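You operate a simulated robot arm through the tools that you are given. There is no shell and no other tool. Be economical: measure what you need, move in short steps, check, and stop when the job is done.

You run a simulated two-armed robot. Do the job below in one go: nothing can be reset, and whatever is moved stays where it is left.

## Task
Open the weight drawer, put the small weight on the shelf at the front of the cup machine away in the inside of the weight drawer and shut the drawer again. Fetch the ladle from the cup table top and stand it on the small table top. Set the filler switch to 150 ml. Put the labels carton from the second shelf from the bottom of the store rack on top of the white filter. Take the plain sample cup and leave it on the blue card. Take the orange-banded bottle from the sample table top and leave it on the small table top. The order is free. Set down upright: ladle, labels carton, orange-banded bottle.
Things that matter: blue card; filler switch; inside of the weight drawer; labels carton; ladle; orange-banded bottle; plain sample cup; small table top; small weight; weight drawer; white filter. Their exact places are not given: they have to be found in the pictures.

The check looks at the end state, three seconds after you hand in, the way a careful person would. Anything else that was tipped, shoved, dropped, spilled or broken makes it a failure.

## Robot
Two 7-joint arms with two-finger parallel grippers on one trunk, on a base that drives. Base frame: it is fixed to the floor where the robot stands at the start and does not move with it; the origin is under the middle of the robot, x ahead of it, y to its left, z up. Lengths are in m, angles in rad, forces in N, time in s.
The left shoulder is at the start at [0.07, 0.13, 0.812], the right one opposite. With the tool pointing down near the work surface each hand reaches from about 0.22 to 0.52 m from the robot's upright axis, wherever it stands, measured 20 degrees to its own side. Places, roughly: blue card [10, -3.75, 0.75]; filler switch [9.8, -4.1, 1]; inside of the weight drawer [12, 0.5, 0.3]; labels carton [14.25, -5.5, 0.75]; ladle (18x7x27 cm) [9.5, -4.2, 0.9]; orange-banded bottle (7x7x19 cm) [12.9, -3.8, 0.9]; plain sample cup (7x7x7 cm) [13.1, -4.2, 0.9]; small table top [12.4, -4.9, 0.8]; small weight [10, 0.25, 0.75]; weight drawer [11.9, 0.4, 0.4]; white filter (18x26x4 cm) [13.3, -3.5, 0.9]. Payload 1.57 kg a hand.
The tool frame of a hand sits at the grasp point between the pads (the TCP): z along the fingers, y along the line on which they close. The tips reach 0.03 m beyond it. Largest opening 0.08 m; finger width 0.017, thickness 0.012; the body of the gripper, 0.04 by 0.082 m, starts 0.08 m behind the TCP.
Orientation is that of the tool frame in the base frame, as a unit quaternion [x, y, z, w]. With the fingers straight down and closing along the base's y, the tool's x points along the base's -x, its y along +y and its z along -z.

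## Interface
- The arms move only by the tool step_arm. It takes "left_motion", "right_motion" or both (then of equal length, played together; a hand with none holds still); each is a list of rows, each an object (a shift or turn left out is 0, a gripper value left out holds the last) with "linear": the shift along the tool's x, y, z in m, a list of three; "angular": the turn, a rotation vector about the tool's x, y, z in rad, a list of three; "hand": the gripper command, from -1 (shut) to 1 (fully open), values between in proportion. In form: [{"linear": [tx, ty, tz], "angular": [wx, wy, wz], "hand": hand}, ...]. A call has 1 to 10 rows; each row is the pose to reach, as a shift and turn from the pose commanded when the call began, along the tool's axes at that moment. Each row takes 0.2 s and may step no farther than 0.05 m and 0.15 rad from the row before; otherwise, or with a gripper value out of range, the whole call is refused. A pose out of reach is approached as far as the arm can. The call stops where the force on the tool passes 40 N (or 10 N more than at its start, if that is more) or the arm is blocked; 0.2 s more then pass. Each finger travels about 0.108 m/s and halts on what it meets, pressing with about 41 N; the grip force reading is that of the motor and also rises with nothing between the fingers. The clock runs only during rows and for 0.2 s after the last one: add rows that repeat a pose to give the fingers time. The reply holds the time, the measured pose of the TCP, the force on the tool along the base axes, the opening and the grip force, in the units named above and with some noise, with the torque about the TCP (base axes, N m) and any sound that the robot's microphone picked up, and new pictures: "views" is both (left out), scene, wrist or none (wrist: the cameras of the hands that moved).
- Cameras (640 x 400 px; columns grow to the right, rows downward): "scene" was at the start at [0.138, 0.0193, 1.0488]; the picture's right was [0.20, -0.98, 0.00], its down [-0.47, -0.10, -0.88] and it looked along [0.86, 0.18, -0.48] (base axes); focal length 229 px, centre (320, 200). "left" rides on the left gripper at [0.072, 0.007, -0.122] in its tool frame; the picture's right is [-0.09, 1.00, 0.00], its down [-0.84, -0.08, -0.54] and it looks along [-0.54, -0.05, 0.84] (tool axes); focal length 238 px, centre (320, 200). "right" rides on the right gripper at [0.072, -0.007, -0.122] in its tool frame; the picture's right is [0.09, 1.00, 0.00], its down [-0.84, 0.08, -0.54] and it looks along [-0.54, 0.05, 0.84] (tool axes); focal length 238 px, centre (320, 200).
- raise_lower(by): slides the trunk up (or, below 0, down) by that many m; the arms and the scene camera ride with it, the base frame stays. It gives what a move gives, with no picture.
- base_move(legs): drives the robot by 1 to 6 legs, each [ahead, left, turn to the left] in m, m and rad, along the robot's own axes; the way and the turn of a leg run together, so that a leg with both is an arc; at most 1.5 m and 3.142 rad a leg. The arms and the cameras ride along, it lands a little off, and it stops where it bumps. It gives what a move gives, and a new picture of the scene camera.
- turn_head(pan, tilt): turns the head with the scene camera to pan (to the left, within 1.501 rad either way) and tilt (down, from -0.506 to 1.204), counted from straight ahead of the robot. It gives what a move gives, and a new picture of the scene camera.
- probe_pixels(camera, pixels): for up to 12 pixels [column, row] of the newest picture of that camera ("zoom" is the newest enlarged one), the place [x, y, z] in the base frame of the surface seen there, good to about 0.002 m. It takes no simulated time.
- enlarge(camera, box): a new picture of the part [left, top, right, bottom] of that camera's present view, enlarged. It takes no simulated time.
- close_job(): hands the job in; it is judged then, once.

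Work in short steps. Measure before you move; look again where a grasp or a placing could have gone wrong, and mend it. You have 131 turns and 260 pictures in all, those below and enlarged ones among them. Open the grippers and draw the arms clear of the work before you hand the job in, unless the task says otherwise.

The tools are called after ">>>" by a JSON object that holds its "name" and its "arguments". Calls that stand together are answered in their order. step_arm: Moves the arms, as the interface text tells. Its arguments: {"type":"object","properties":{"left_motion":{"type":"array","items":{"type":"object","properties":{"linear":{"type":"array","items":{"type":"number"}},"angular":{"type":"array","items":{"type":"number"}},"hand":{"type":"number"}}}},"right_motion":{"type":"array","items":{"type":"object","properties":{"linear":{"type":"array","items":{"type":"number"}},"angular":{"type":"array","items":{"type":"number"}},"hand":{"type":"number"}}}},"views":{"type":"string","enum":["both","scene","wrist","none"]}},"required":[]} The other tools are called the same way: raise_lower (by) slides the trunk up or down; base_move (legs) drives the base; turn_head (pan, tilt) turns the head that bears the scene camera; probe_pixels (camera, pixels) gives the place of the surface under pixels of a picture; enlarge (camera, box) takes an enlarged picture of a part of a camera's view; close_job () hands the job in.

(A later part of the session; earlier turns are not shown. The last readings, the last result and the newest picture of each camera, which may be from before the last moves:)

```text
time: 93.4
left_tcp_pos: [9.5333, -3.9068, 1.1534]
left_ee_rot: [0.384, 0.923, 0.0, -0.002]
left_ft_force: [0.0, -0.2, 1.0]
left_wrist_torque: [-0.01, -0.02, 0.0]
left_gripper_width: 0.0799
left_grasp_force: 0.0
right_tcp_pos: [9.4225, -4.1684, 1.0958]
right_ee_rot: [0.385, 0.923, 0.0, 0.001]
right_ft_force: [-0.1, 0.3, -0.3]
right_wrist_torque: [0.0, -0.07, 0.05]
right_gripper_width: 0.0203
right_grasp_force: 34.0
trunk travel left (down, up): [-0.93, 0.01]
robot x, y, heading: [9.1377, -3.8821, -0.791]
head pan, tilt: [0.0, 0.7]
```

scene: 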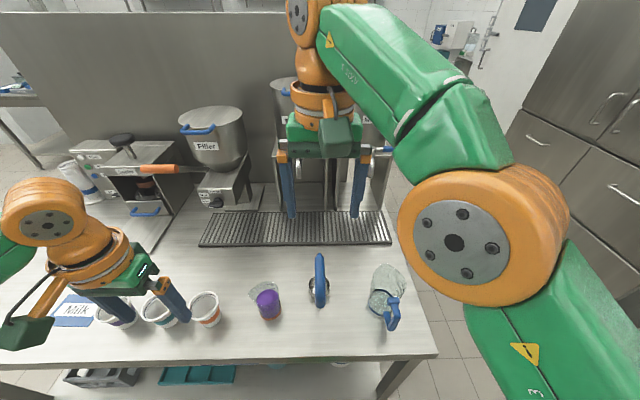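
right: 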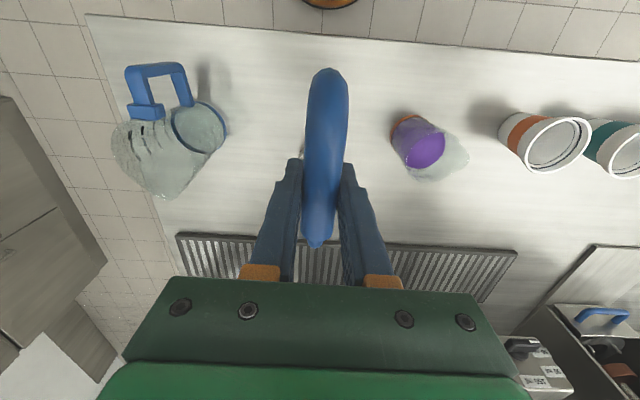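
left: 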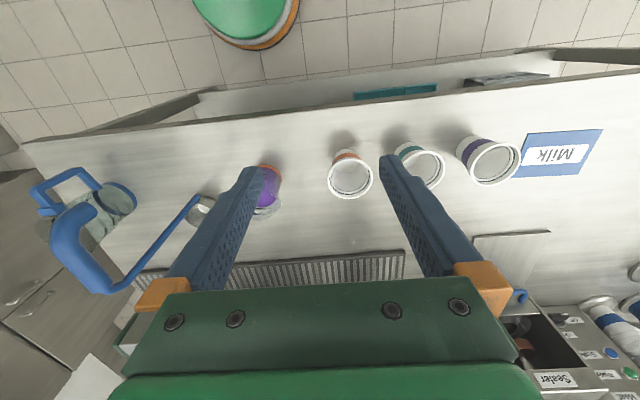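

Ladle gripped (width 0.020, 34 N). I lift it 0.1 m and draw it back toward me.

>>> {"name": "step_arm", "arguments": {"right_motion": [{"linear": [0, 0, -0.03]}, {"linear": [0, 0, -0.06]}, {"linear": [0.0, 0, -0.1]}, {"linear": [0.04, 0, -0.11]}, {"linear": [0.08, -0.02, -0.12]}, {"linear": [0.12, -0.04, -0.12]}, {"linear": [0.14, -0.06, -0.12]}], "left_motion": [{"linear": [0, 0, 0]}, {"linear": [0, 0, 0]}, {"linear": [0, 0, 0]}, {"linear": [0.03, 0, 0]}, {"linear": [0.06, 0, 0]}, {"linear": [0.09, 0, 0]}, {"linear": [0.11, 0, 0]}], "views": "both"}}

```text
time: 95.0
left_tcp_pos: [9.4662, -3.8307, 1.1584]
left_ee_rot: [0.383, 0.924, 0.0, -0.002]
left_ft_force: [-0.5, -0.2, 0.2]
left_wrist_torque: [-0.03, -0.03, 0.01]
left_gripper_width: 0.0797
left_grasp_force: 0.0
left hand out of reach, approached as far as the arm can: row 7
right_tcp_pos: [9.2798, -4.1089, 1.2133]
right_ee_rot: [0.385, 0.923, 0.0, 0.002]
right_ft_force: [-0.7, 0.3, -2.0]
right_wrist_torque: [0.11, 0.14, 0.02]
right_gripper_width: 0.0203
right_grasp_force: 34.0
trunk travel left (down, up): [-0.93, 0.01]
robot x, y, heading: [9.137, -3.8788, -0.792]
head pan, tilt: [0.0, 0.7]
```

scene: 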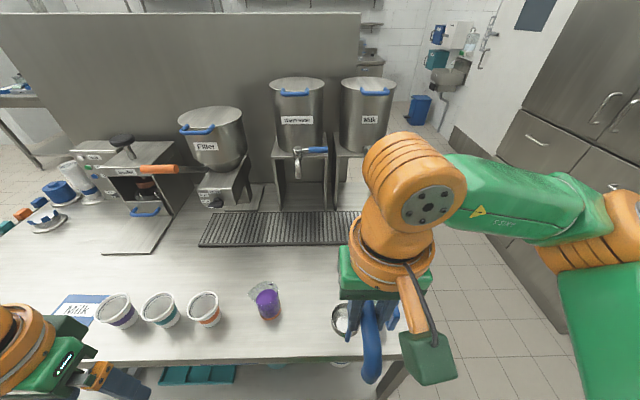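
right: 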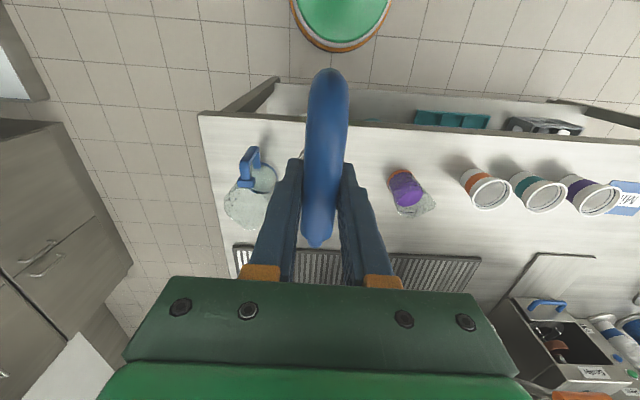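
left: 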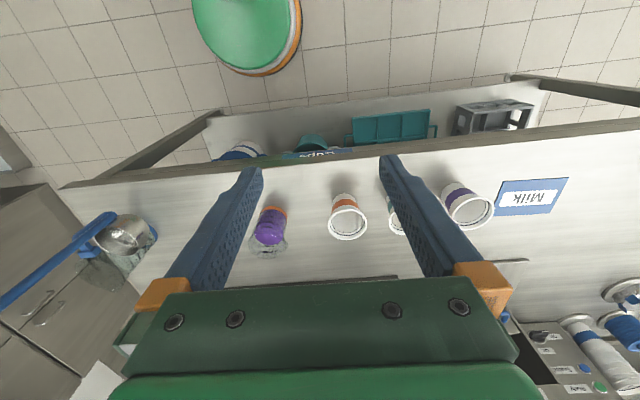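

Ladle is up (bottom ≈0.965). I probe the base rim for its radius, then back out, sidestep right past the table end and drive through the fridge lane.

>>> {"name": "probe_pixels", "arguments": {"camera": "left", "pixels": [[248, 74], [300, 20], [245, 40], [195, 20]]}}

>>> {"name": "base_move", "arguments": {"legs": [[-0.3, 0, 0], [0, -0.87, 0], [1.2, 0, 0]]}}

>>> {"name": "turn_head", "arguments": {"pan": 0.7, "tilt": 0.35}}

```text
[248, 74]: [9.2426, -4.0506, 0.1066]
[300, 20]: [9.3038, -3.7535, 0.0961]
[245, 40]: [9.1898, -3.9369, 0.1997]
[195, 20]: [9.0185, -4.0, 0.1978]
```

```text
time: 106.9
left_tcp_pos: [9.4634, -5.0905, 1.1592]
left_ee_rot: [0.392, 0.92, 0.0, -0.004]
left_ft_force: [0.2, -0.6, -0.1]
left_wrist_torque: [-0.03, 0.01, -0.03]
left_gripper_width: 0.08
left_grasp_force: 0.0
right_tcp_pos: [9.272, -5.3651, 1.2139]
right_ee_rot: [0.394, 0.919, 0.0, 0.001]
right_ft_force: [-0.7, 0.3, -1.5]
right_wrist_torque: [0.06, 0.16, 0.0]
right_gripper_width: 0.0203
right_grasp_force: 33.8
trunk travel left (down, up): [-0.93, 0.01]
robot x, y, heading: [9.135, -5.1361, -0.813]
head pan, tilt: [0.0, 0.7]
```

scene: 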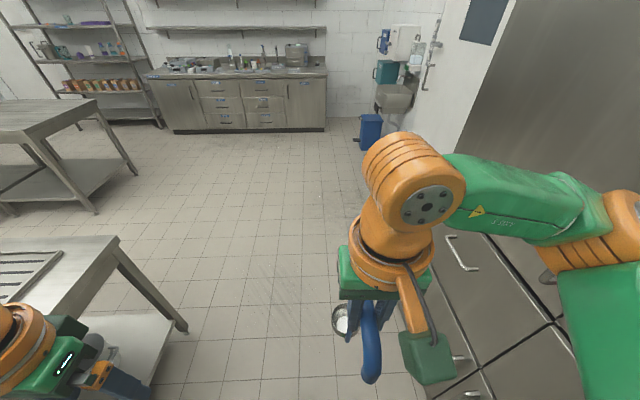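

```text
time: 107.9
left_tcp_pos: [9.4635, -5.0906, 1.1588]
left_ee_rot: [0.392, 0.92, 0.0, -0.002]
left_ft_force: [0.1, 0.0, -1.1]
left_wrist_torque: [-0.01, -0.01, 0.04]
left_gripper_width: 0.0799
left_grasp_force: 0.1
right_tcp_pos: [9.2708, -5.3667, 1.2127]
right_ee_rot: [0.394, 0.919, 0.0, 0.001]
right_ft_force: [0.9, 0.1, -1.8]
right_wrist_torque: [0.12, 0.11, -0.03]
right_gripper_width: 0.0205
right_grasp_force: 34.1
trunk travel left (down, up): [-0.93, 0.01]
robot x, y, heading: [9.1353, -5.1347, -0.808]
head pan, tilt: [0.7, 0.351]
```

scene: 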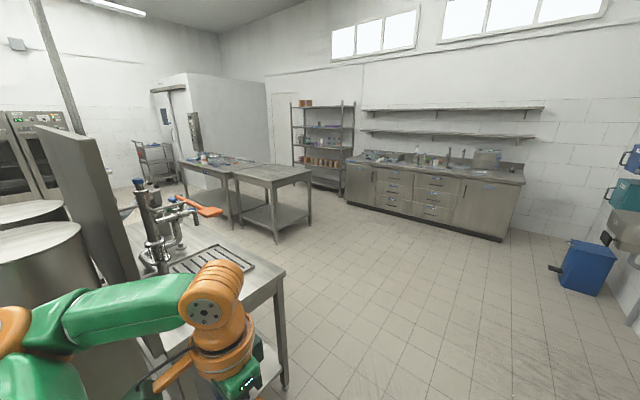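

Base radius is only ~0.21 m – good. Ahead: the bare small table (275,178) beside the sample table (215,160), and the store rack (325,140). I probe.

>>> {"name": "probe_pixels", "arguments": {"camera": "scene", "pixels": [[275, 180], [310, 172], [235, 178], [270, 165], [276, 240], [312, 225], [225, 165], [180, 165], [284, 385], [345, 192], [297, 170], [283, 275]]}}

>>> {"name": "enlarge", "arguments": {"camera": "scene", "box": [160, 80, 380, 250]}}

```text
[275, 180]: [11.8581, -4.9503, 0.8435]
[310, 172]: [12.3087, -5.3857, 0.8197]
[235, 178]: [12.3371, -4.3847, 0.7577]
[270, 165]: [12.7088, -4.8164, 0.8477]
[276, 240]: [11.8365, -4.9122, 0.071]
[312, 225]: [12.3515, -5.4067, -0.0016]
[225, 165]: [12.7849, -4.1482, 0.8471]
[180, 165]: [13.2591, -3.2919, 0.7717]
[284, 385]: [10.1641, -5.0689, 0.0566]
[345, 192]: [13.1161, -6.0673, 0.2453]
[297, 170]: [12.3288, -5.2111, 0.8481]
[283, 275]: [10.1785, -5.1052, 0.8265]
```

```text
2.35 times, centred on (270, 165) of scene
```

zoom: 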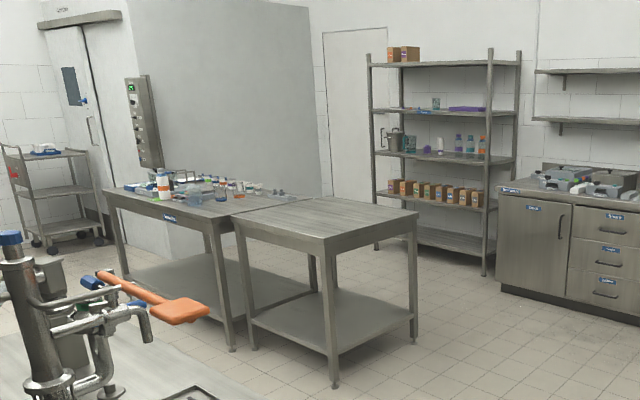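

Small table is a diamond: near corner (11.84,-4.92), left (12.34,-4.38), right (12.33,-5.4). Same heading serves it and the sample table. I drive ahead 1.25 m and left 2.3 m.

>>> {"name": "base_move", "arguments": {"legs": [[1.25, 0, 0.023], [0, 1.15, 0], [0, 1.2, 0]]}}

>>> {"name": "turn_head", "arguments": {"pan": 0.0, "tilt": 0.6}}

```text
time: 125.5
left_tcp_pos: [12.0199, -4.3206, 1.1599]
left_ee_rot: [0.383, 0.924, 0.001, -0.003]
left_ft_force: [-0.3, -0.5, 0.7]
left_wrist_torque: [0.0, -0.01, -0.01]
left_gripper_width: 0.08
left_grasp_force: 0.2
right_tcp_pos: [11.8335, -4.5987, 1.2139]
right_ee_rot: [0.385, 0.923, -0.001, 0.001]
right_ft_force: [0.0, -0.3, -1.4]
right_wrist_torque: [0.13, 0.12, 0.0]
right_gripper_width: 0.0202
right_grasp_force: 34.0
trunk travel left (down, up): [-0.93, 0.01]
robot x, y, heading: [11.6933, -4.3689, -0.79]
head pan, tilt: [0.7, 0.351]
```

scene: 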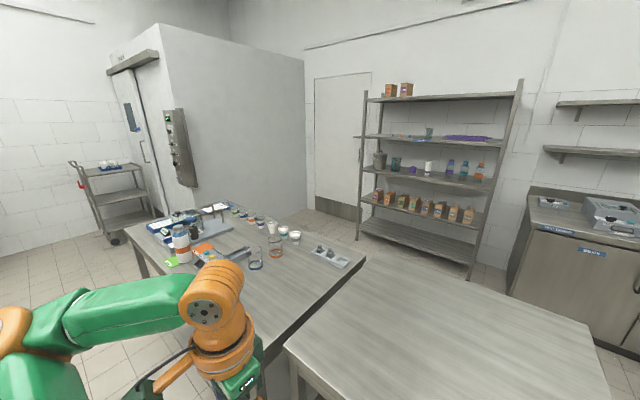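

```text
time: 126.6
left_tcp_pos: [12.0216, -4.3187, 1.16]
left_ee_rot: [0.384, 0.923, 0.001, -0.003]
left_ft_force: [0.4, 0.2, 0.9]
left_wrist_torque: [0.03, 0.03, 0.0]
left_gripper_width: 0.0798
left_grasp_force: 0.0
right_tcp_pos: [11.8342, -4.5979, 1.2143]
right_ee_rot: [0.385, 0.923, 0.0, 0.0]
right_ft_force: [-0.8, 0.0, -2.5]
right_wrist_torque: [0.09, 0.13, 0.01]
right_gripper_width: 0.0204
right_grasp_force: 33.7
trunk travel left (down, up): [-0.93, 0.01]
robot x, y, heading: [11.6927, -4.3708, -0.79]
head pan, tilt: [0.0, 0.6]
```

scene: 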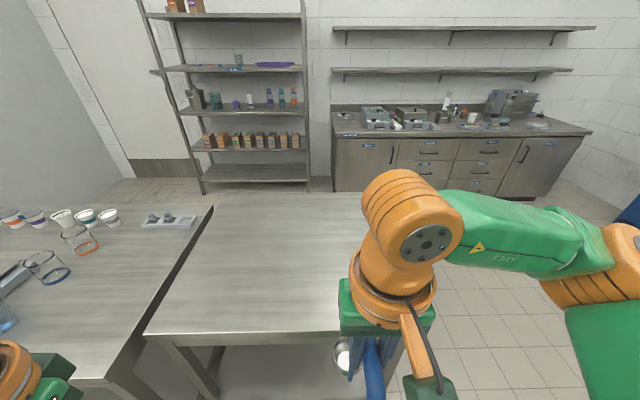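

Small table is straight ahead; I probe its edges and drive 0.2 m ahead.

>>> {"name": "probe_pixels", "arguments": {"camera": "scene", "pixels": [[148, 332], [330, 330], [212, 210], [365, 210], [290, 260]]}}

>>> {"name": "base_move", "arguments": {"legs": [[0.2, 0.0, 0.005]]}}

```text
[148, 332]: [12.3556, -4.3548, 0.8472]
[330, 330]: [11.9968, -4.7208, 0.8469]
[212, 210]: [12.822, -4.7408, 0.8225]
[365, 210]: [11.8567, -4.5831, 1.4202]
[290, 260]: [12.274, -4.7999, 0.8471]
```

```text
time: 128.2
left_tcp_pos: [12.1601, -4.4549, 1.1603]
left_ee_rot: [0.378, 0.926, 0.0, -0.002]
left_ft_force: [0.5, -0.6, 0.1]
left_wrist_torque: [-0.03, -0.02, -0.01]
left_gripper_width: 0.0799
left_grasp_force: 0.2
right_tcp_pos: [11.9743, -4.7341, 1.2145]
right_ee_rot: [0.381, 0.925, -0.002, 0.002]
right_ft_force: [-0.7, -0.2, -3.2]
right_wrist_torque: [0.12, 0.08, 0.0]
right_gripper_width: 0.0202
right_grasp_force: 34.0
trunk travel left (down, up): [-0.93, 0.01]
robot x, y, heading: [11.8305, -4.5139, -0.786]
head pan, tilt: [0.0, 0.6]
```

scene: 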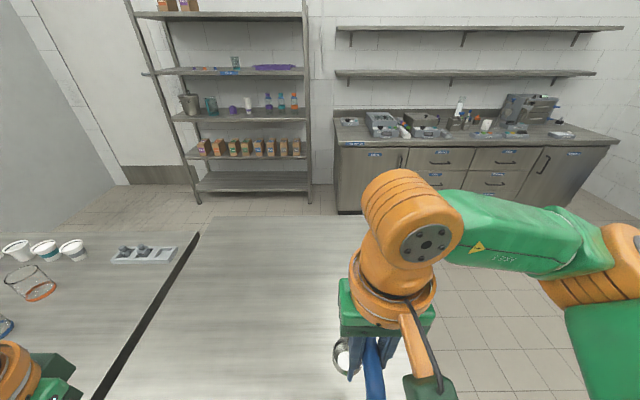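

I move the ladle 0.17 m ahead over the table (bowl ≈(12.12,-4.88)), then lower to just above grip height.

>>> {"name": "step_arm", "arguments": {"right_motion": [{"linear": [-0.045, 0, 0]}, {"linear": [-0.09, 0, 0]}, {"linear": [-0.13, 0, 0.01]}, {"linear": [-0.17, 0, 0.02]}, {"linear": [-0.17, 0, 0.05]}, {"linear": [-0.17, 0, 0.08]}, {"linear": [-0.17, 0, 0.105]}, {"linear": [-0.17, 0, 0.105]}], "views": "both"}}

```text
time: 130.0
left_tcp_pos: [12.1625, -4.4569, 1.1603]
left_ee_rot: [0.378, 0.926, 0.0, -0.002]
left_ft_force: [0.1, -0.3, 0.6]
left_wrist_torque: [-0.01, 0.02, -0.01]
left_gripper_width: 0.0799
left_grasp_force: 0.1
right_tcp_pos: [12.0982, -4.8563, 1.1091]
right_ee_rot: [0.38, 0.925, 0.0, 0.0]
right_ft_force: [-0.6, 0.2, -2.6]
right_wrist_torque: [0.12, 0.13, 0.01]
right_gripper_width: 0.0201
right_grasp_force: 33.9
trunk travel left (down, up): [-0.93, 0.01]
robot x, y, heading: [11.8333, -4.5094, -0.783]
head pan, tilt: [0.0, 0.6]
```

scene: 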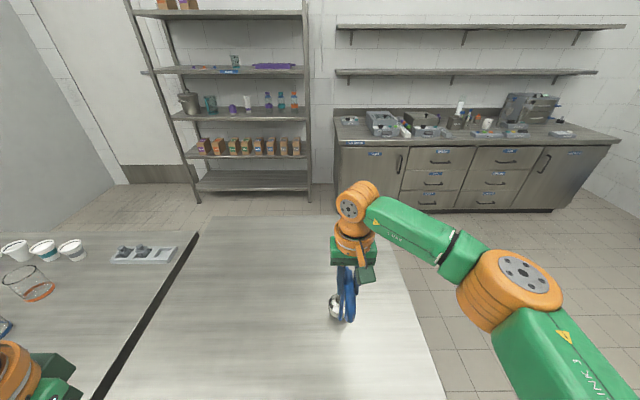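
right: 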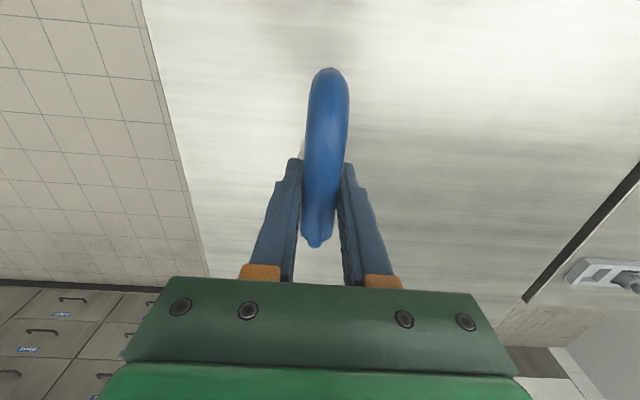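

TCP 1.109; contact expected at ≈1.0955. I lower 0.013 in fine rows and check force.

>>> {"name": "step_arm", "arguments": {"right_motion": [{"linear": [0, 0, 0.006]}, {"linear": [0, 0, 0.01]}, {"linear": [0, 0, 0.013]}, {"linear": [0, 0, 0.013]}], "views": "none"}}

```text
time: 131.0
left_tcp_pos: [12.1618, -4.458, 1.1596]
left_ee_rot: [0.378, 0.926, 0.0, -0.003]
left_ft_force: [0.2, 0.1, -0.4]
left_wrist_torque: [0.02, 0.04, 0.02]
left_gripper_width: 0.0798
left_grasp_force: 0.1
right_tcp_pos: [12.0974, -4.8567, 1.0958]
right_ee_rot: [0.381, 0.925, 0.0, 0.001]
right_ft_force: [0.2, -0.4, 1.2]
right_wrist_torque: [-0.11, -0.13, 0.0]
right_gripper_width: 0.0204
right_grasp_force: 33.8
trunk travel left (down, up): [-0.93, 0.01]
robot x, y, heading: [11.8342, -4.51, -0.777]
head pan, tilt: [0.0, 0.6]
```

Force flipped from −2.6 to +1.2 N: it is resting. I open and retreat upward, then view.

>>> {"name": "step_arm", "arguments": {"right_motion": [{"linear": [0, 0, 0], "hand": -0.3}, {"linear": [0, 0, 0], "hand": 0.5}, {"linear": [0, 0, 0], "hand": 1}, {"linear": [0, 0, 0], "hand": 1}, {"linear": [0, 0, -0.03]}, {"linear": [0, 0, -0.07]}, {"linear": [0.0, 0, -0.1]}], "views": "both"}}

```text
time: 132.6
left_tcp_pos: [12.1616, -4.4556, 1.1594]
left_ee_rot: [0.379, 0.926, 0.0, -0.002]
left_ft_force: [-0.5, -0.4, -0.4]
left_wrist_torque: [0.01, -0.03, -0.04]
left_gripper_width: 0.0801
left_grasp_force: 0.0
right_tcp_pos: [12.0967, -4.8553, 1.1961]
right_ee_rot: [0.38, 0.925, 0.001, 0.001]
right_ft_force: [-0.5, -0.2, -1.1]
right_wrist_torque: [0.01, -0.03, 0.01]
right_gripper_width: 0.0804
right_grasp_force: 0.1
trunk travel left (down, up): [-0.93, 0.01]
robot x, y, heading: [11.8314, -4.514, -0.778]
head pan, tilt: [0.0, 0.6]
```

scene: 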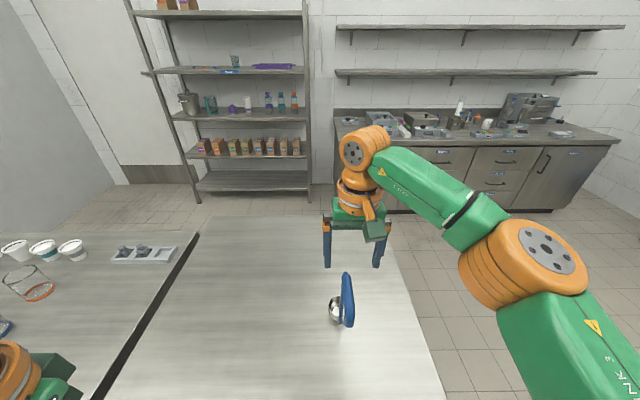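
right: 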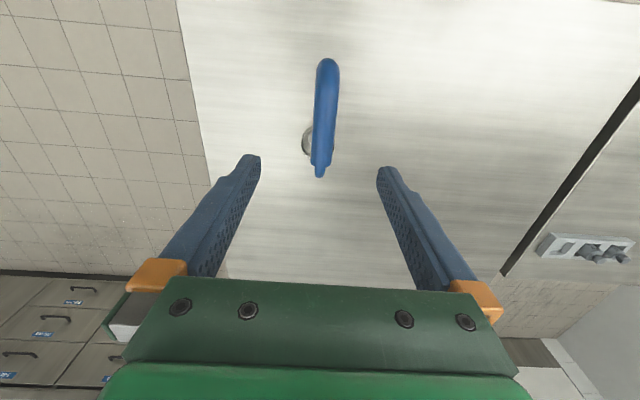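

Ladle stands upright on the small table. I back out 0.25 m and go left 1.15 m to the sample table.

>>> {"name": "base_move", "arguments": {"legs": [[-0.25, 0, 0], [0.0, 1.15, 0]]}}

>>> {"name": "enlarge", "arguments": {"camera": "scene", "box": [100, 150, 560, 400]}}

```text
time: 139.8
left_tcp_pos: [12.7904, -3.4547, 1.1596]
left_ee_rot: [0.372, 0.928, 0.001, -0.003]
left_ft_force: [-0.1, -0.6, 0.1]
left_wrist_torque: [0.0, 0.02, -0.02]
left_gripper_width: 0.0798
left_grasp_force: 0.0
right_tcp_pos: [12.7317, -3.8549, 1.1951]
right_ee_rot: [0.374, 0.928, 0.0, 0.0]
right_ft_force: [0.8, 0.8, -0.3]
right_wrist_torque: [0.02, 0.02, 0.01]
right_gripper_width: 0.0802
right_grasp_force: 0.0
trunk travel left (down, up): [-0.93, 0.01]
robot x, y, heading: [12.4642, -3.5119, -0.764]
head pan, tilt: [0.0, 0.6]
```

scene: 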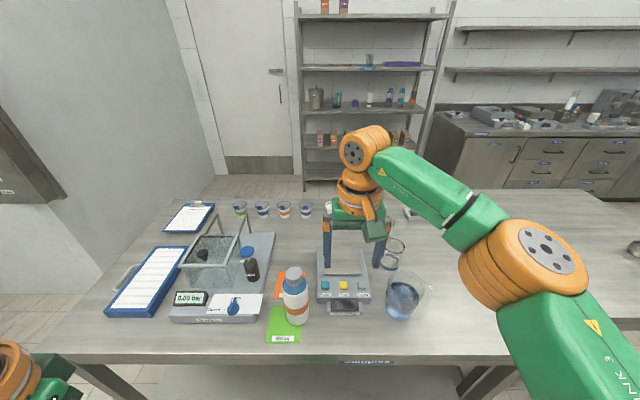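

```text
1.39 times, centred on (330, 275) of scene
```

zoom: 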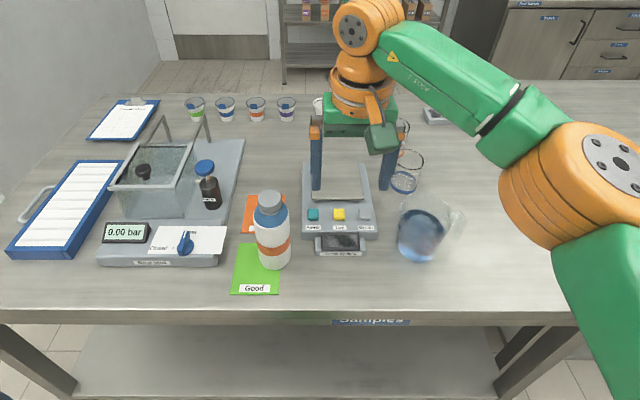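

Bottle at (295,295) on a green card; the white filter is the blue-framed white panel at (150,282). I probe the bottle and filter.

>>> {"name": "probe_pixels", "arguments": {"camera": "scene", "pixels": [[293, 270], [293, 282], [296, 295], [297, 318], [285, 300], [308, 300], [150, 280], [170, 255], [118, 305], [205, 255], [133, 318], [290, 335]]}}

>>> {"name": "enlarge", "arguments": {"camera": "scene", "box": [255, 255, 335, 345]}}

```text
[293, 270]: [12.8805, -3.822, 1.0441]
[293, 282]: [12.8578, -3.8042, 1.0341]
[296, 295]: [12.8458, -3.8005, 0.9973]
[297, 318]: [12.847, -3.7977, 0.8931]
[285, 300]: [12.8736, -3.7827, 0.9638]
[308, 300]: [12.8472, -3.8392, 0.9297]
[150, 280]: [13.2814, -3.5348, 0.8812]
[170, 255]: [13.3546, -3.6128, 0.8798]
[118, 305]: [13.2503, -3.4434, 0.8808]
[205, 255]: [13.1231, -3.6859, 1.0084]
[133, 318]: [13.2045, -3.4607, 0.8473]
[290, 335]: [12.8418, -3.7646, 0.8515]
```

```text
4.44 times, centred on (295, 300) of scene
```

zoom: 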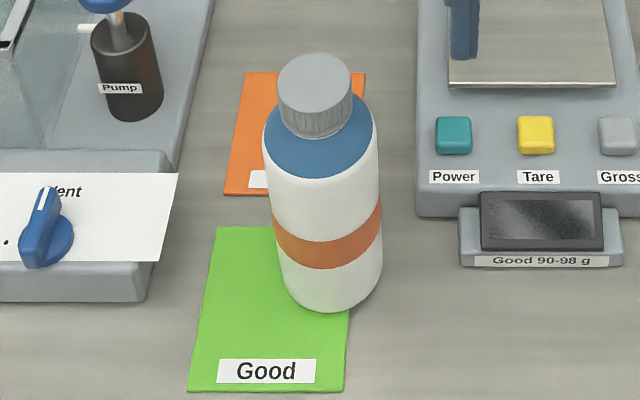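

Bottle centre ≈(12.872,-3.822), top 1.044. I shift the base 0.08 ahead and 0.12 left to bring the right hand over it.

>>> {"name": "base_move", "arguments": {"legs": [[0.07, 0.12, 0]]}}

>>> {"name": "step_arm", "arguments": {"right_motion": [{"linear": [0, 0, 0.0]}], "views": "wrist"}}

```text
time: 141.2
left_tcp_pos: [12.9212, -3.4168, 1.1619]
left_ee_rot: [0.372, 0.928, 0.001, -0.001]
left_ft_force: [-0.4, -0.4, 0.3]
left_wrist_torque: [0.02, -0.03, 0.01]
left_gripper_width: 0.08
left_grasp_force: 0.1
right_tcp_pos: [12.8607, -3.8151, 1.1957]
right_ee_rot: [0.373, 0.928, 0.001, 0.002]
right_ft_force: [-0.6, -0.4, 0.2]
right_wrist_torque: [-0.02, -0.06, 0.02]
right_gripper_width: 0.08
right_grasp_force: 0.0
trunk travel left (down, up): [-0.93, 0.01]
robot x, y, heading: [12.5958, -3.4731, -0.766]
head pan, tilt: [0.0, 0.6]
```

scene: 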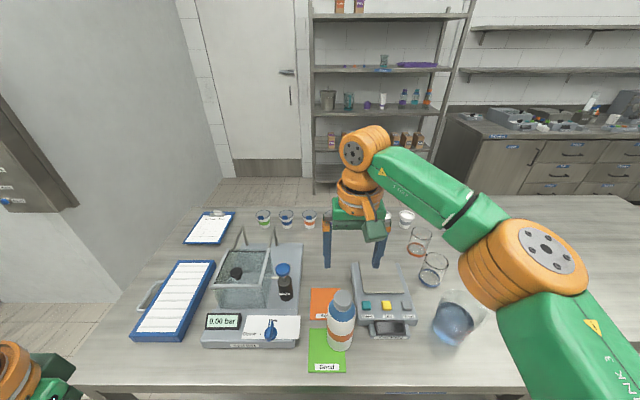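

```text
time: 141.6
left_tcp_pos: [12.9247, -3.4148, 1.1601]
left_ee_rot: [0.371, 0.929, 0.0, -0.002]
left_ft_force: [0.9, 0.3, 0.4]
left_wrist_torque: [-0.03, -0.01, -0.01]
left_gripper_width: 0.0802
left_grasp_force: 0.1
right_tcp_pos: [12.8659, -3.8162, 1.1964]
right_ee_rot: [0.372, 0.928, -0.001, 0.0]
right_ft_force: [-0.9, -0.5, -0.7]
right_wrist_torque: [0.0, -0.03, -0.01]
right_gripper_width: 0.08
right_grasp_force: 0.0
trunk travel left (down, up): [-0.93, 0.01]
robot x, y, heading: [12.5932, -3.4712, -0.764]
head pan, tilt: [0.0, 0.6]
```

right: 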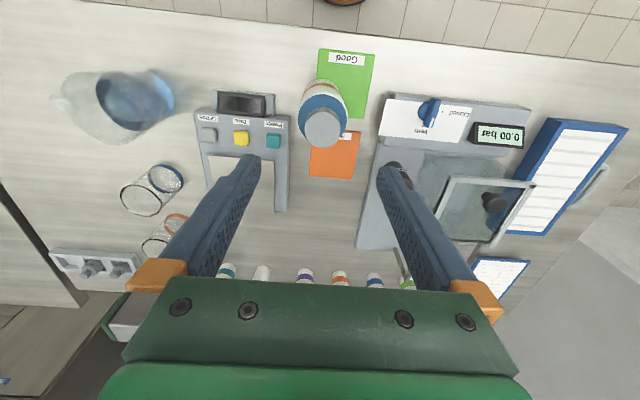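

Cap is at (323,127) in the right wrist picture; I probe its rim and the body edges for a centre.

>>> {"name": "probe_pixels", "arguments": {"camera": "right", "pixels": [[323, 127], [308, 127], [338, 127], [323, 112], [323, 142], [304, 105], [343, 105], [323, 92]]}}

>>> {"name": "enlarge", "arguments": {"camera": "right", "box": [270, 60, 400, 160]}}

```text
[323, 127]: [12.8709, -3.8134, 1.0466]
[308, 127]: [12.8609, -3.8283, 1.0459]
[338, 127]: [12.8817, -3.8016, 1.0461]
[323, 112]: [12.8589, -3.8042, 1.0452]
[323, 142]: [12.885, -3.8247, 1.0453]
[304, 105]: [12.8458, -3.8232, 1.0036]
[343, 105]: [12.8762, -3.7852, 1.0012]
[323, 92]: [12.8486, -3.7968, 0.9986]
```

```text
4.00 times, centred on (335, 110) of right
```

zoom: 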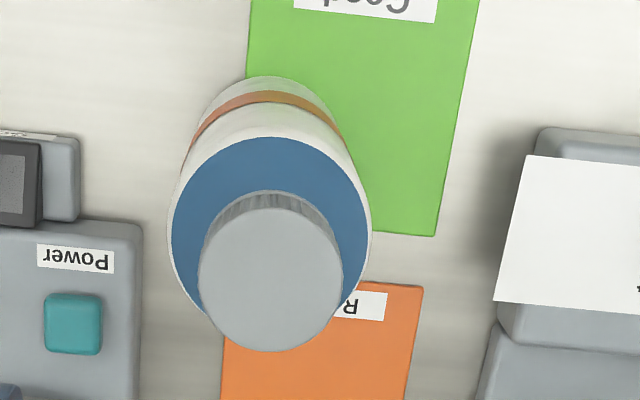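

Cap centre ≈(12.8735,-3.8155). I correct by 5 mm and descend to TCP 1.09, then look again.

>>> {"name": "step_arm", "arguments": {"right_motion": [{"linear": [-0.005, 0.006, 0.03]}, {"linear": [-0.005, 0.006, 0.07]}, {"linear": [-0.005, 0.006, 0.105]}, {"linear": [-0.005, 0.006, 0.105]}], "views": "wrist"}}

```text
time: 142.6
left_tcp_pos: [12.9237, -3.4149, 1.1604]
left_ee_rot: [0.371, 0.928, 0.0, -0.002]
left_ft_force: [-0.1, 0.5, -0.6]
left_wrist_torque: [0.01, 0.02, 0.0]
left_gripper_width: 0.08
left_grasp_force: 0.1
right_tcp_pos: [12.8722, -3.8141, 1.0903]
right_ee_rot: [0.373, 0.928, 0.0, 0.001]
right_ft_force: [-0.4, 0.0, 0.3]
right_wrist_torque: [0.02, 0.01, -0.01]
right_gripper_width: 0.0802
right_grasp_force: 0.0
trunk travel left (down, up): [-0.93, 0.01]
robot x, y, heading: [12.5941, -3.4737, -0.768]
head pan, tilt: [0.0, 0.6]
```

right: 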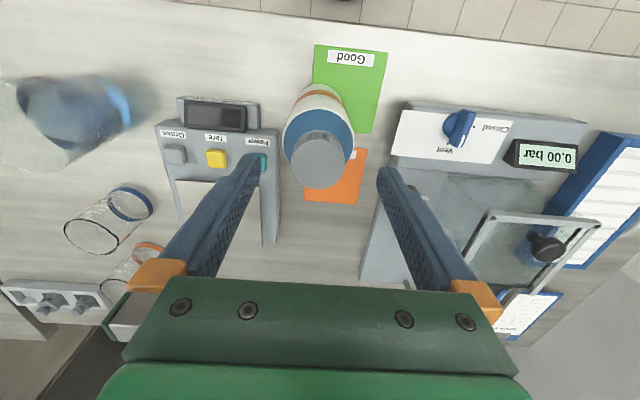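

Centred (cap 320 vs finger midpoint 318). I probe the scale height beside the left finger before descending.

>>> {"name": "probe_pixels", "arguments": {"camera": "right", "pixels": [[272, 215], [260, 145], [215, 115], [320, 160], [262, 165], [390, 150]]}}

```text
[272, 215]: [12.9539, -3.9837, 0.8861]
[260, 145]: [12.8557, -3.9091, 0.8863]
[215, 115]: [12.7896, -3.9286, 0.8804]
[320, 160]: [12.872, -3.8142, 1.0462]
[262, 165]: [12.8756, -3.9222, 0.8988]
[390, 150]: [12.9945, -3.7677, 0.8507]
```

Scale top is below 0.90; safe. I descend to TCP ≈0.978 and close.

>>> {"name": "step_arm", "arguments": {"right_motion": [{"linear": [0, 0, 0.03]}, {"linear": [0, 0, 0.06]}, {"linear": [0, 0, 0.09]}, {"linear": [0, 0, 0.112]}, {"linear": [0, 0, 0.112]}, {"linear": [0, 0, 0.112], "hand": -1}, {"linear": [0, 0, 0.112], "hand": -1}], "views": "wrist"}}

```text
time: 144.2
left_tcp_pos: [12.9247, -3.4148, 1.1593]
left_ee_rot: [0.371, 0.928, 0.0, -0.003]
left_ft_force: [-0.1, -0.6, -0.1]
left_wrist_torque: [0.01, -0.02, -0.01]
left_gripper_width: 0.0798
left_grasp_force: 0.1
right_tcp_pos: [12.8746, -3.8142, 0.9793]
right_ee_rot: [0.373, 0.928, 0.0, 0.002]
right_ft_force: [0.0, -1.2, 0.4]
right_wrist_torque: [-0.09, -0.09, -0.03]
right_gripper_width: 0.067
right_grasp_force: 41.0
trunk travel left (down, up): [-0.93, 0.01]
robot x, y, heading: [12.5942, -3.4743, -0.767]
head pan, tilt: [0.0, 0.6]
```

right: 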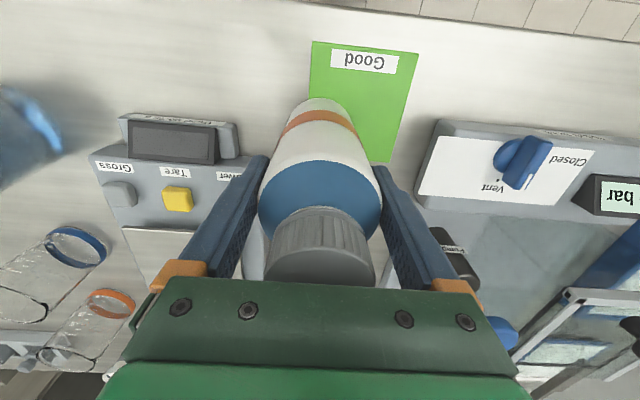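

Bottle held (0.067 m, 41 N). I lift 0.18 m.

>>> {"name": "step_arm", "arguments": {"right_motion": [{"linear": [0, 0, -0.03]}, {"linear": [0, 0, -0.07]}, {"linear": [0, 0, -0.11]}, {"linear": [0, 0, -0.15]}, {"linear": [0.0, 0, -0.18]}, {"linear": [0.04, 0, -0.18]}], "views": "scene"}}

```text
time: 145.6
left_tcp_pos: [12.9231, -3.415, 1.1603]
left_ee_rot: [0.371, 0.929, 0.002, -0.002]
left_ft_force: [0.5, -0.1, -0.4]
left_wrist_torque: [-0.03, 0.0, 0.04]
left_gripper_width: 0.0801
left_grasp_force: 0.0
right_tcp_pos: [12.8415, -3.7831, 1.1584]
right_ee_rot: [0.373, 0.928, 0.0, 0.001]
right_ft_force: [-0.1, -0.6, -4.8]
right_wrist_torque: [0.01, -0.02, 0.03]
right_gripper_width: 0.0673
right_grasp_force: 41.4
trunk travel left (down, up): [-0.93, 0.01]
robot x, y, heading: [12.5988, -3.4699, -0.762]
head pan, tilt: [0.0, 0.6]
```

scene: 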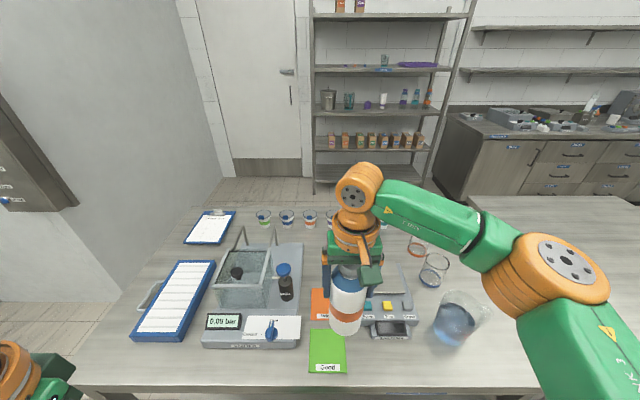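

I carry the bottle: back 0.25, right 0.98, then ahead 0.44 to the small table.

>>> {"name": "base_move", "arguments": {"legs": [[-0.25, 0, -0.023], [0, -0.98, 0]]}}

>>> {"name": "base_move", "arguments": {"legs": [[0.43, 0, 0]]}}

```text
time: 152.2
left_tcp_pos: [12.0484, -3.954, 1.159]
left_ee_rot: [0.374, 0.927, 0.0, -0.003]
left_ft_force: [0.6, -0.4, 0.8]
left_wrist_torque: [0.0, 0.01, 0.0]
left_gripper_width: 0.0798
left_grasp_force: 0.1
right_tcp_pos: [11.9656, -4.3242, 1.1564]
right_ee_rot: [0.375, 0.927, -0.001, -0.001]
right_ft_force: [0.2, 0.8, -5.8]
right_wrist_torque: [0.0, 0.01, 0.01]
right_gripper_width: 0.0671
right_grasp_force: 41.1
trunk travel left (down, up): [-0.93, 0.01]
robot x, y, heading: [11.7193, -4.0135, -0.773]
head pan, tilt: [0.0, 0.6]
```

scene: 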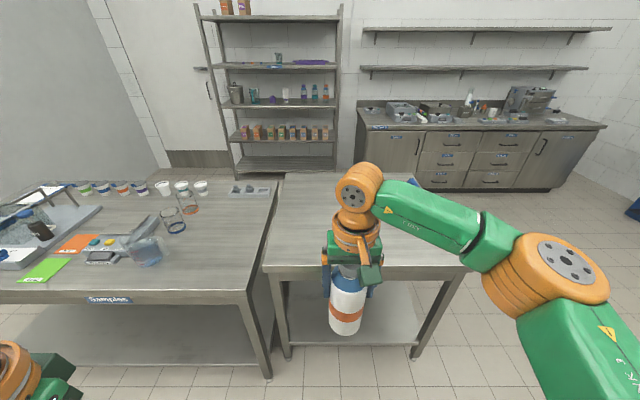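

```text
time: 154.8
left_tcp_pos: [12.3541, -4.2499, 1.1597]
left_ee_rot: [0.371, 0.928, -0.001, -0.002]
left_ft_force: [-0.4, -0.5, -0.3]
left_wrist_torque: [-0.03, 0.01, 0.0]
left_gripper_width: 0.0799
left_grasp_force: 0.1
right_tcp_pos: [12.2744, -4.6194, 1.1575]
right_ee_rot: [0.373, 0.928, 0.0, 0.0]
right_ft_force: [-1.1, 0.1, -5.0]
right_wrist_torque: [-0.01, -0.03, 0.01]
right_gripper_width: 0.0668
right_grasp_force: 41.2
trunk travel left (down, up): [-0.93, 0.01]
robot x, y, heading: [12.0259, -4.3085, -0.759]
head pan, tilt: [0.0, 0.6]
```

scene: 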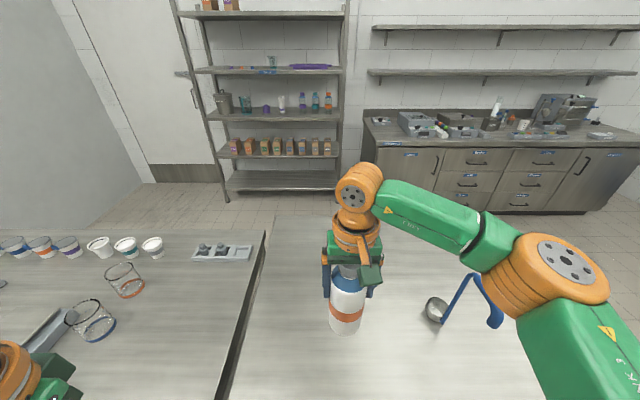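

Bottle is over the small table at n≈12.19, u≈5.41. I check the elbow height versus the ladle handle before lowering.

>>> {"name": "probe_pixels", "arguments": {"camera": "scene", "pixels": [[545, 310], [490, 270], [440, 235], [495, 318], [477, 278], [300, 300], [440, 318]]}}

```text
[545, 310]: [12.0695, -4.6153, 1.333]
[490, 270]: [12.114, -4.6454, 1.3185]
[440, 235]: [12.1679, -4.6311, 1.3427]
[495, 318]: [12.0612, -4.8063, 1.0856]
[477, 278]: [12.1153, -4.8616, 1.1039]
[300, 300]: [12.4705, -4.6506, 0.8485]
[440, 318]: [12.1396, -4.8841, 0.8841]
```

Elbow is ~0.2 m sideways from the ladle and 0.2 m higher. I lower the bottle 0.1 m and look.

>>> {"name": "step_arm", "arguments": {"right_motion": [{"linear": [0, 0, 0.035]}, {"linear": [0, 0, 0.07]}, {"linear": [0, 0, 0.1]}, {"linear": [0, 0, 0.1]}], "views": "scene"}}

```text
time: 155.8
left_tcp_pos: [12.357, -4.2518, 1.1597]
left_ee_rot: [0.371, 0.929, 0.001, -0.003]
left_ft_force: [0.1, 0.2, 0.6]
left_wrist_torque: [0.05, 0.02, 0.04]
left_gripper_width: 0.0798
left_grasp_force: 0.1
right_tcp_pos: [12.2764, -4.62, 1.0565]
right_ee_rot: [0.373, 0.928, 0.001, 0.0]
right_ft_force: [-0.5, -0.6, -4.6]
right_wrist_torque: [0.01, 0.0, 0.01]
right_gripper_width: 0.0671
right_grasp_force: 41.2
trunk travel left (down, up): [-0.93, 0.01]
robot x, y, heading: [12.0247, -4.3113, -0.763]
head pan, tilt: [0.0, 0.6]
```

scene: 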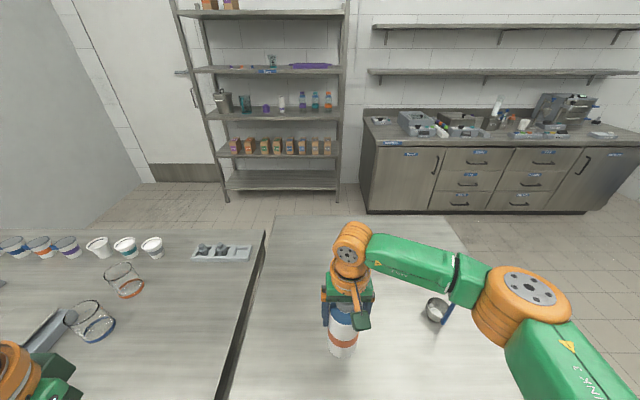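

>>> {"name": "probe_pixels", "arguments": {"camera": "scene", "pixels": [[490, 325], [465, 280], [520, 290], [478, 300], [445, 315]]}}

```text
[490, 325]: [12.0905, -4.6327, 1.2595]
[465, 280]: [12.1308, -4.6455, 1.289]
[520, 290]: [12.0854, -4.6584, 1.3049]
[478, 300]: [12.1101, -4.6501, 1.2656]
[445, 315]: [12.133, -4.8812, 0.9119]
```

Elbow stays at z≈1.26, clear. I lower to ≈0.977 gently.

>>> {"name": "step_arm", "arguments": {"right_motion": [{"linear": [0, 0, 0.03]}, {"linear": [0, 0, 0.055]}, {"linear": [0, 0, 0.07]}, {"linear": [0, 0, 0.076]}, {"linear": [0, 0, 0.079]}, {"linear": [0, 0, 0.0805]}], "views": "scene"}}

```text
time: 157.2
left_tcp_pos: [12.3565, -4.2528, 1.16]
left_ee_rot: [0.371, 0.929, -0.001, -0.003]
left_ft_force: [-0.8, 0.0, -0.2]
left_wrist_torque: [0.01, 0.01, 0.02]
left_gripper_width: 0.0801
left_grasp_force: 0.1
right_tcp_pos: [12.2772, -4.622, 0.9753]
right_ee_rot: [0.372, 0.928, 0.0, -0.001]
right_ft_force: [-0.4, 0.5, -5.8]
right_wrist_torque: [-0.02, 0.02, 0.0]
right_gripper_width: 0.067
right_grasp_force: 40.6
trunk travel left (down, up): [-0.93, 0.01]
robot x, y, heading: [12.0277, -4.3079, -0.763]
head pan, tilt: [0.0, 0.6]
```

scene: 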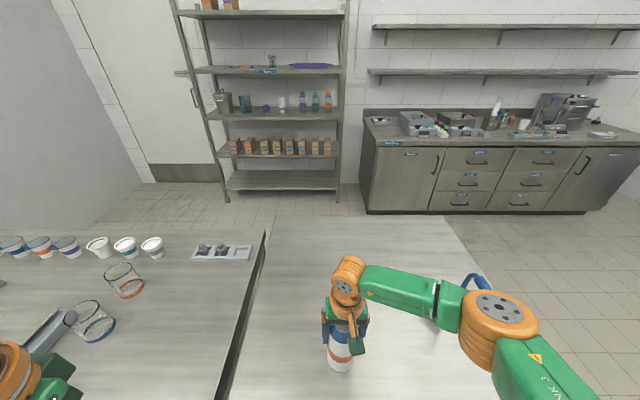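

Still carrying (−5.8 N). I creep down a few mm more.

>>> {"name": "step_arm", "arguments": {"right_motion": [{"linear": [0, 0, 0.002]}, {"linear": [0, 0, 0.004]}, {"linear": [0, 0, 0.004]}], "views": "none"}}

```text
time: 158.0
left_tcp_pos: [12.3537, -4.2493, 1.1607]
left_ee_rot: [0.372, 0.928, -0.001, -0.001]
left_ft_force: [-0.3, -1.2, 0.3]
left_wrist_torque: [0.0, -0.02, 0.0]
left_gripper_width: 0.0799
left_grasp_force: 0.1
right_tcp_pos: [12.2754, -4.6213, 0.976]
right_ee_rot: [0.373, 0.928, -0.001, 0.005]
right_ft_force: [6.2, -10.5, 35.4]
right_wrist_torque: [-0.55, -0.04, 0.08]
right_gripper_width: 0.067
right_grasp_force: 41.3
trunk travel left (down, up): [-0.93, 0.01]
robot x, y, heading: [12.0258, -4.3078, -0.765]
head pan, tilt: [0.0, 0.6]
```

In contact (35 N). I ease up 3 mm, open, and retreat straight up.

>>> {"name": "step_arm", "arguments": {"right_motion": [{"linear": [0, 0, -0.003]}, {"linear": [0, 0, -0.003], "hand": -0.3}, {"linear": [0, 0, -0.003], "hand": 0.5}, {"linear": [0, 0, -0.003], "hand": 1}, {"linear": [0, 0, -0.003], "hand": 1}, {"linear": [0, 0, -0.04]}, {"linear": [0, 0, -0.09]}, {"linear": [0, 0, -0.14]}, {"linear": [0, 0, -0.18]}, {"linear": [0, 0, -0.18]}], "views": "scene"}}

```text
time: 160.2
left_tcp_pos: [12.3558, -4.2511, 1.1586]
left_ee_rot: [0.371, 0.928, 0.001, -0.003]
left_ft_force: [0.0, -0.4, -0.6]
left_wrist_torque: [0.01, 0.01, 0.01]
left_gripper_width: 0.0801
left_grasp_force: 0.0
right_tcp_pos: [12.2741, -4.6204, 1.1543]
right_ee_rot: [0.373, 0.928, 0.0, 0.0]
right_ft_force: [0.1, 0.4, -0.4]
right_wrist_torque: [-0.02, 0.0, 0.03]
right_gripper_width: 0.0799
right_grasp_force: 0.1
trunk travel left (down, up): [-0.93, 0.01]
robot x, y, heading: [12.0246, -4.309, -0.764]
head pan, tilt: [0.0, 0.6]
```

scene: 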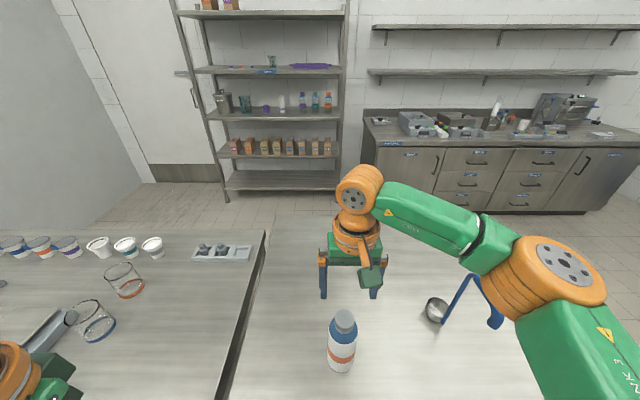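

Bottle is placed. Now I look closely at the cups at (0–165,245) to find the plain one.

>>> {"name": "enlarge", "arguments": {"camera": "scene", "box": [0, 215, 270, 320]}}

>>> {"name": "probe_pixels", "arguments": {"camera": "scene", "pixels": [[98, 240], [98, 250], [125, 240], [125, 252], [152, 240], [152, 252], [66, 245], [120, 280], [210, 250]]}}

```text
2.37 times, centred on (135, 268) of scene
```

zoom: 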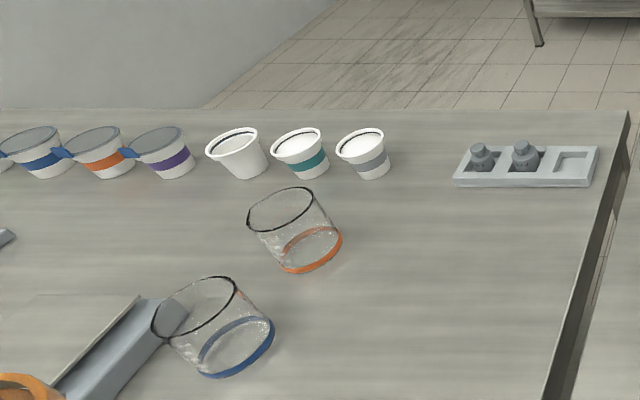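

```text
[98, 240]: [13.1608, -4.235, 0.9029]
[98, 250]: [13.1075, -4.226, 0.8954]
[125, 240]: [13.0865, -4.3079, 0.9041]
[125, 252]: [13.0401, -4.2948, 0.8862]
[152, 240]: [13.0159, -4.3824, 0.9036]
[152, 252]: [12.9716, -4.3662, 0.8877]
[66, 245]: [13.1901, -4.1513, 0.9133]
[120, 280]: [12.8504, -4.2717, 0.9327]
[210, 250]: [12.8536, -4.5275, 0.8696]
```

The plain white cup is the one at (98,245), ≈(13.13,-4.23), too deep to reach from this side (n 0.75 m). I'll go round the small table's right end to the back side; first back off, right 1.05 and turn left 90°.

>>> {"name": "base_move", "arguments": {"legs": [[-0.2, 0, 0], [0, -1.07, 0], [0, 0, 1.55]]}}

>>> {"name": "turn_head", "arguments": {"pan": -0.8, "tilt": 0.4}}

```text
time: 170.6
left_tcp_pos: [11.1016, -4.6088, 1.16]
left_ee_rot: [-0.38, 0.925, -0.002, -0.002]
left_ft_force: [0.2, -1.3, -0.6]
left_wrist_torque: [0.0, 0.01, 0.03]
left_gripper_width: 0.0799
left_grasp_force: 0.1
right_tcp_pos: [11.4692, -4.7003, 1.1538]
right_ee_rot: [-0.379, 0.926, 0.0, 0.0]
right_ft_force: [0.5, 0.9, -0.2]
right_wrist_torque: [0.0, -0.01, 0.02]
right_gripper_width: 0.0799
right_grasp_force: 0.0
trunk travel left (down, up): [-0.93, 0.01]
robot x, y, heading: [11.1489, -4.9419, 0.782]
head pan, tilt: [0.0, 0.6]
```

scene: 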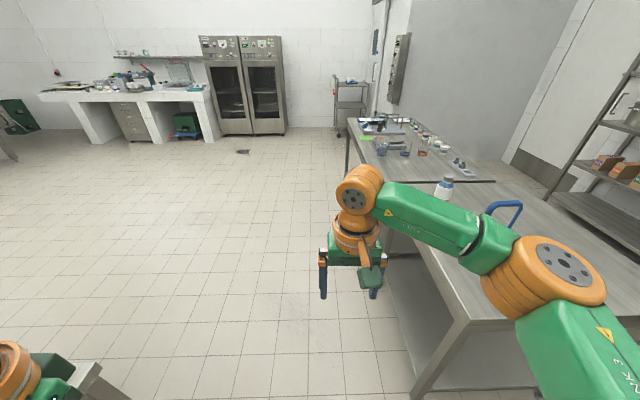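

```text
time: 171.7
left_tcp_pos: [11.1011, -4.6076, 1.1604]
left_ee_rot: [-0.381, 0.925, -0.002, -0.002]
left_ft_force: [-0.7, 0.2, -0.6]
left_wrist_torque: [0.0, -0.02, 0.0]
left_gripper_width: 0.0798
left_grasp_force: 0.0
right_tcp_pos: [11.4673, -4.6998, 1.1542]
right_ee_rot: [-0.379, 0.926, 0.001, 0.0]
right_ft_force: [0.1, -0.1, -0.1]
right_wrist_torque: [-0.01, 0.04, -0.02]
right_gripper_width: 0.08
right_grasp_force: 0.0
trunk travel left (down, up): [-0.93, 0.01]
robot x, y, heading: [11.148, -4.9356, 0.783]
head pan, tilt: [-0.799, 0.4]
```

scene: 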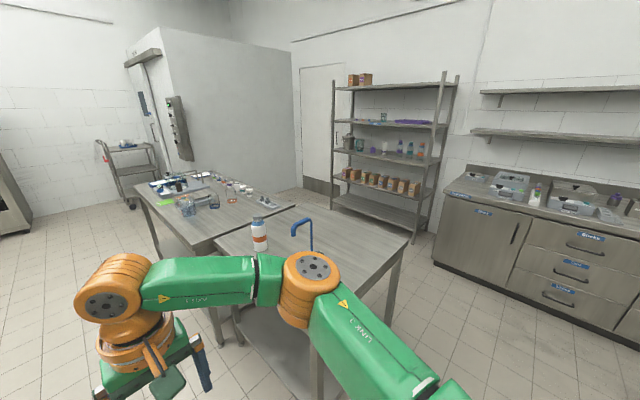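

I probe the corridor behind the tables: rack feet, cabinet, gray cold-room wall, back table corners.

>>> {"name": "probe_pixels", "arguments": {"camera": "scene", "pixels": [[415, 238], [332, 198], [435, 258], [408, 240], [292, 205], [295, 185], [265, 190], [380, 185], [352, 178], [410, 192], [305, 200], [440, 180]]}}

>>> {"name": "enlarge", "arguments": {"camera": "scene", "box": [310, 60, 480, 240]}}

```text
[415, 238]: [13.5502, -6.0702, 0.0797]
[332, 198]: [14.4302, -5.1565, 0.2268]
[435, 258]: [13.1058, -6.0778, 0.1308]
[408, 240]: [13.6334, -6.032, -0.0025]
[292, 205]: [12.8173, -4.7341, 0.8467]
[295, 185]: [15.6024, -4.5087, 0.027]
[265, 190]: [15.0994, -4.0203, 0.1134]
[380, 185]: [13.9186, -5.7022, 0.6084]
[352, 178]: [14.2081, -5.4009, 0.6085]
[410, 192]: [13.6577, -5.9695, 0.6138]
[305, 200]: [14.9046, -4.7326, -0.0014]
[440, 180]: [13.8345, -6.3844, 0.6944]
```

```text
2.22 times, centred on (395, 150) of scene
```

zoom: 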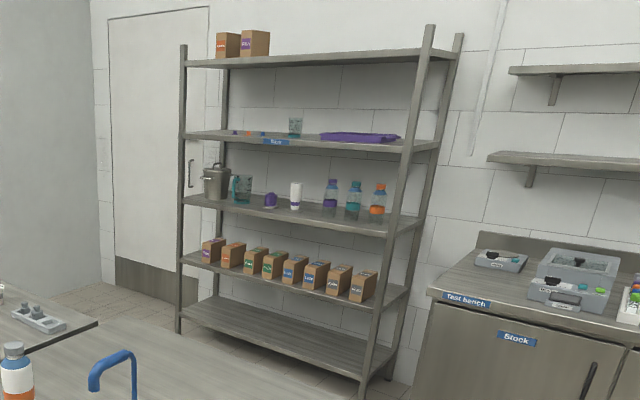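

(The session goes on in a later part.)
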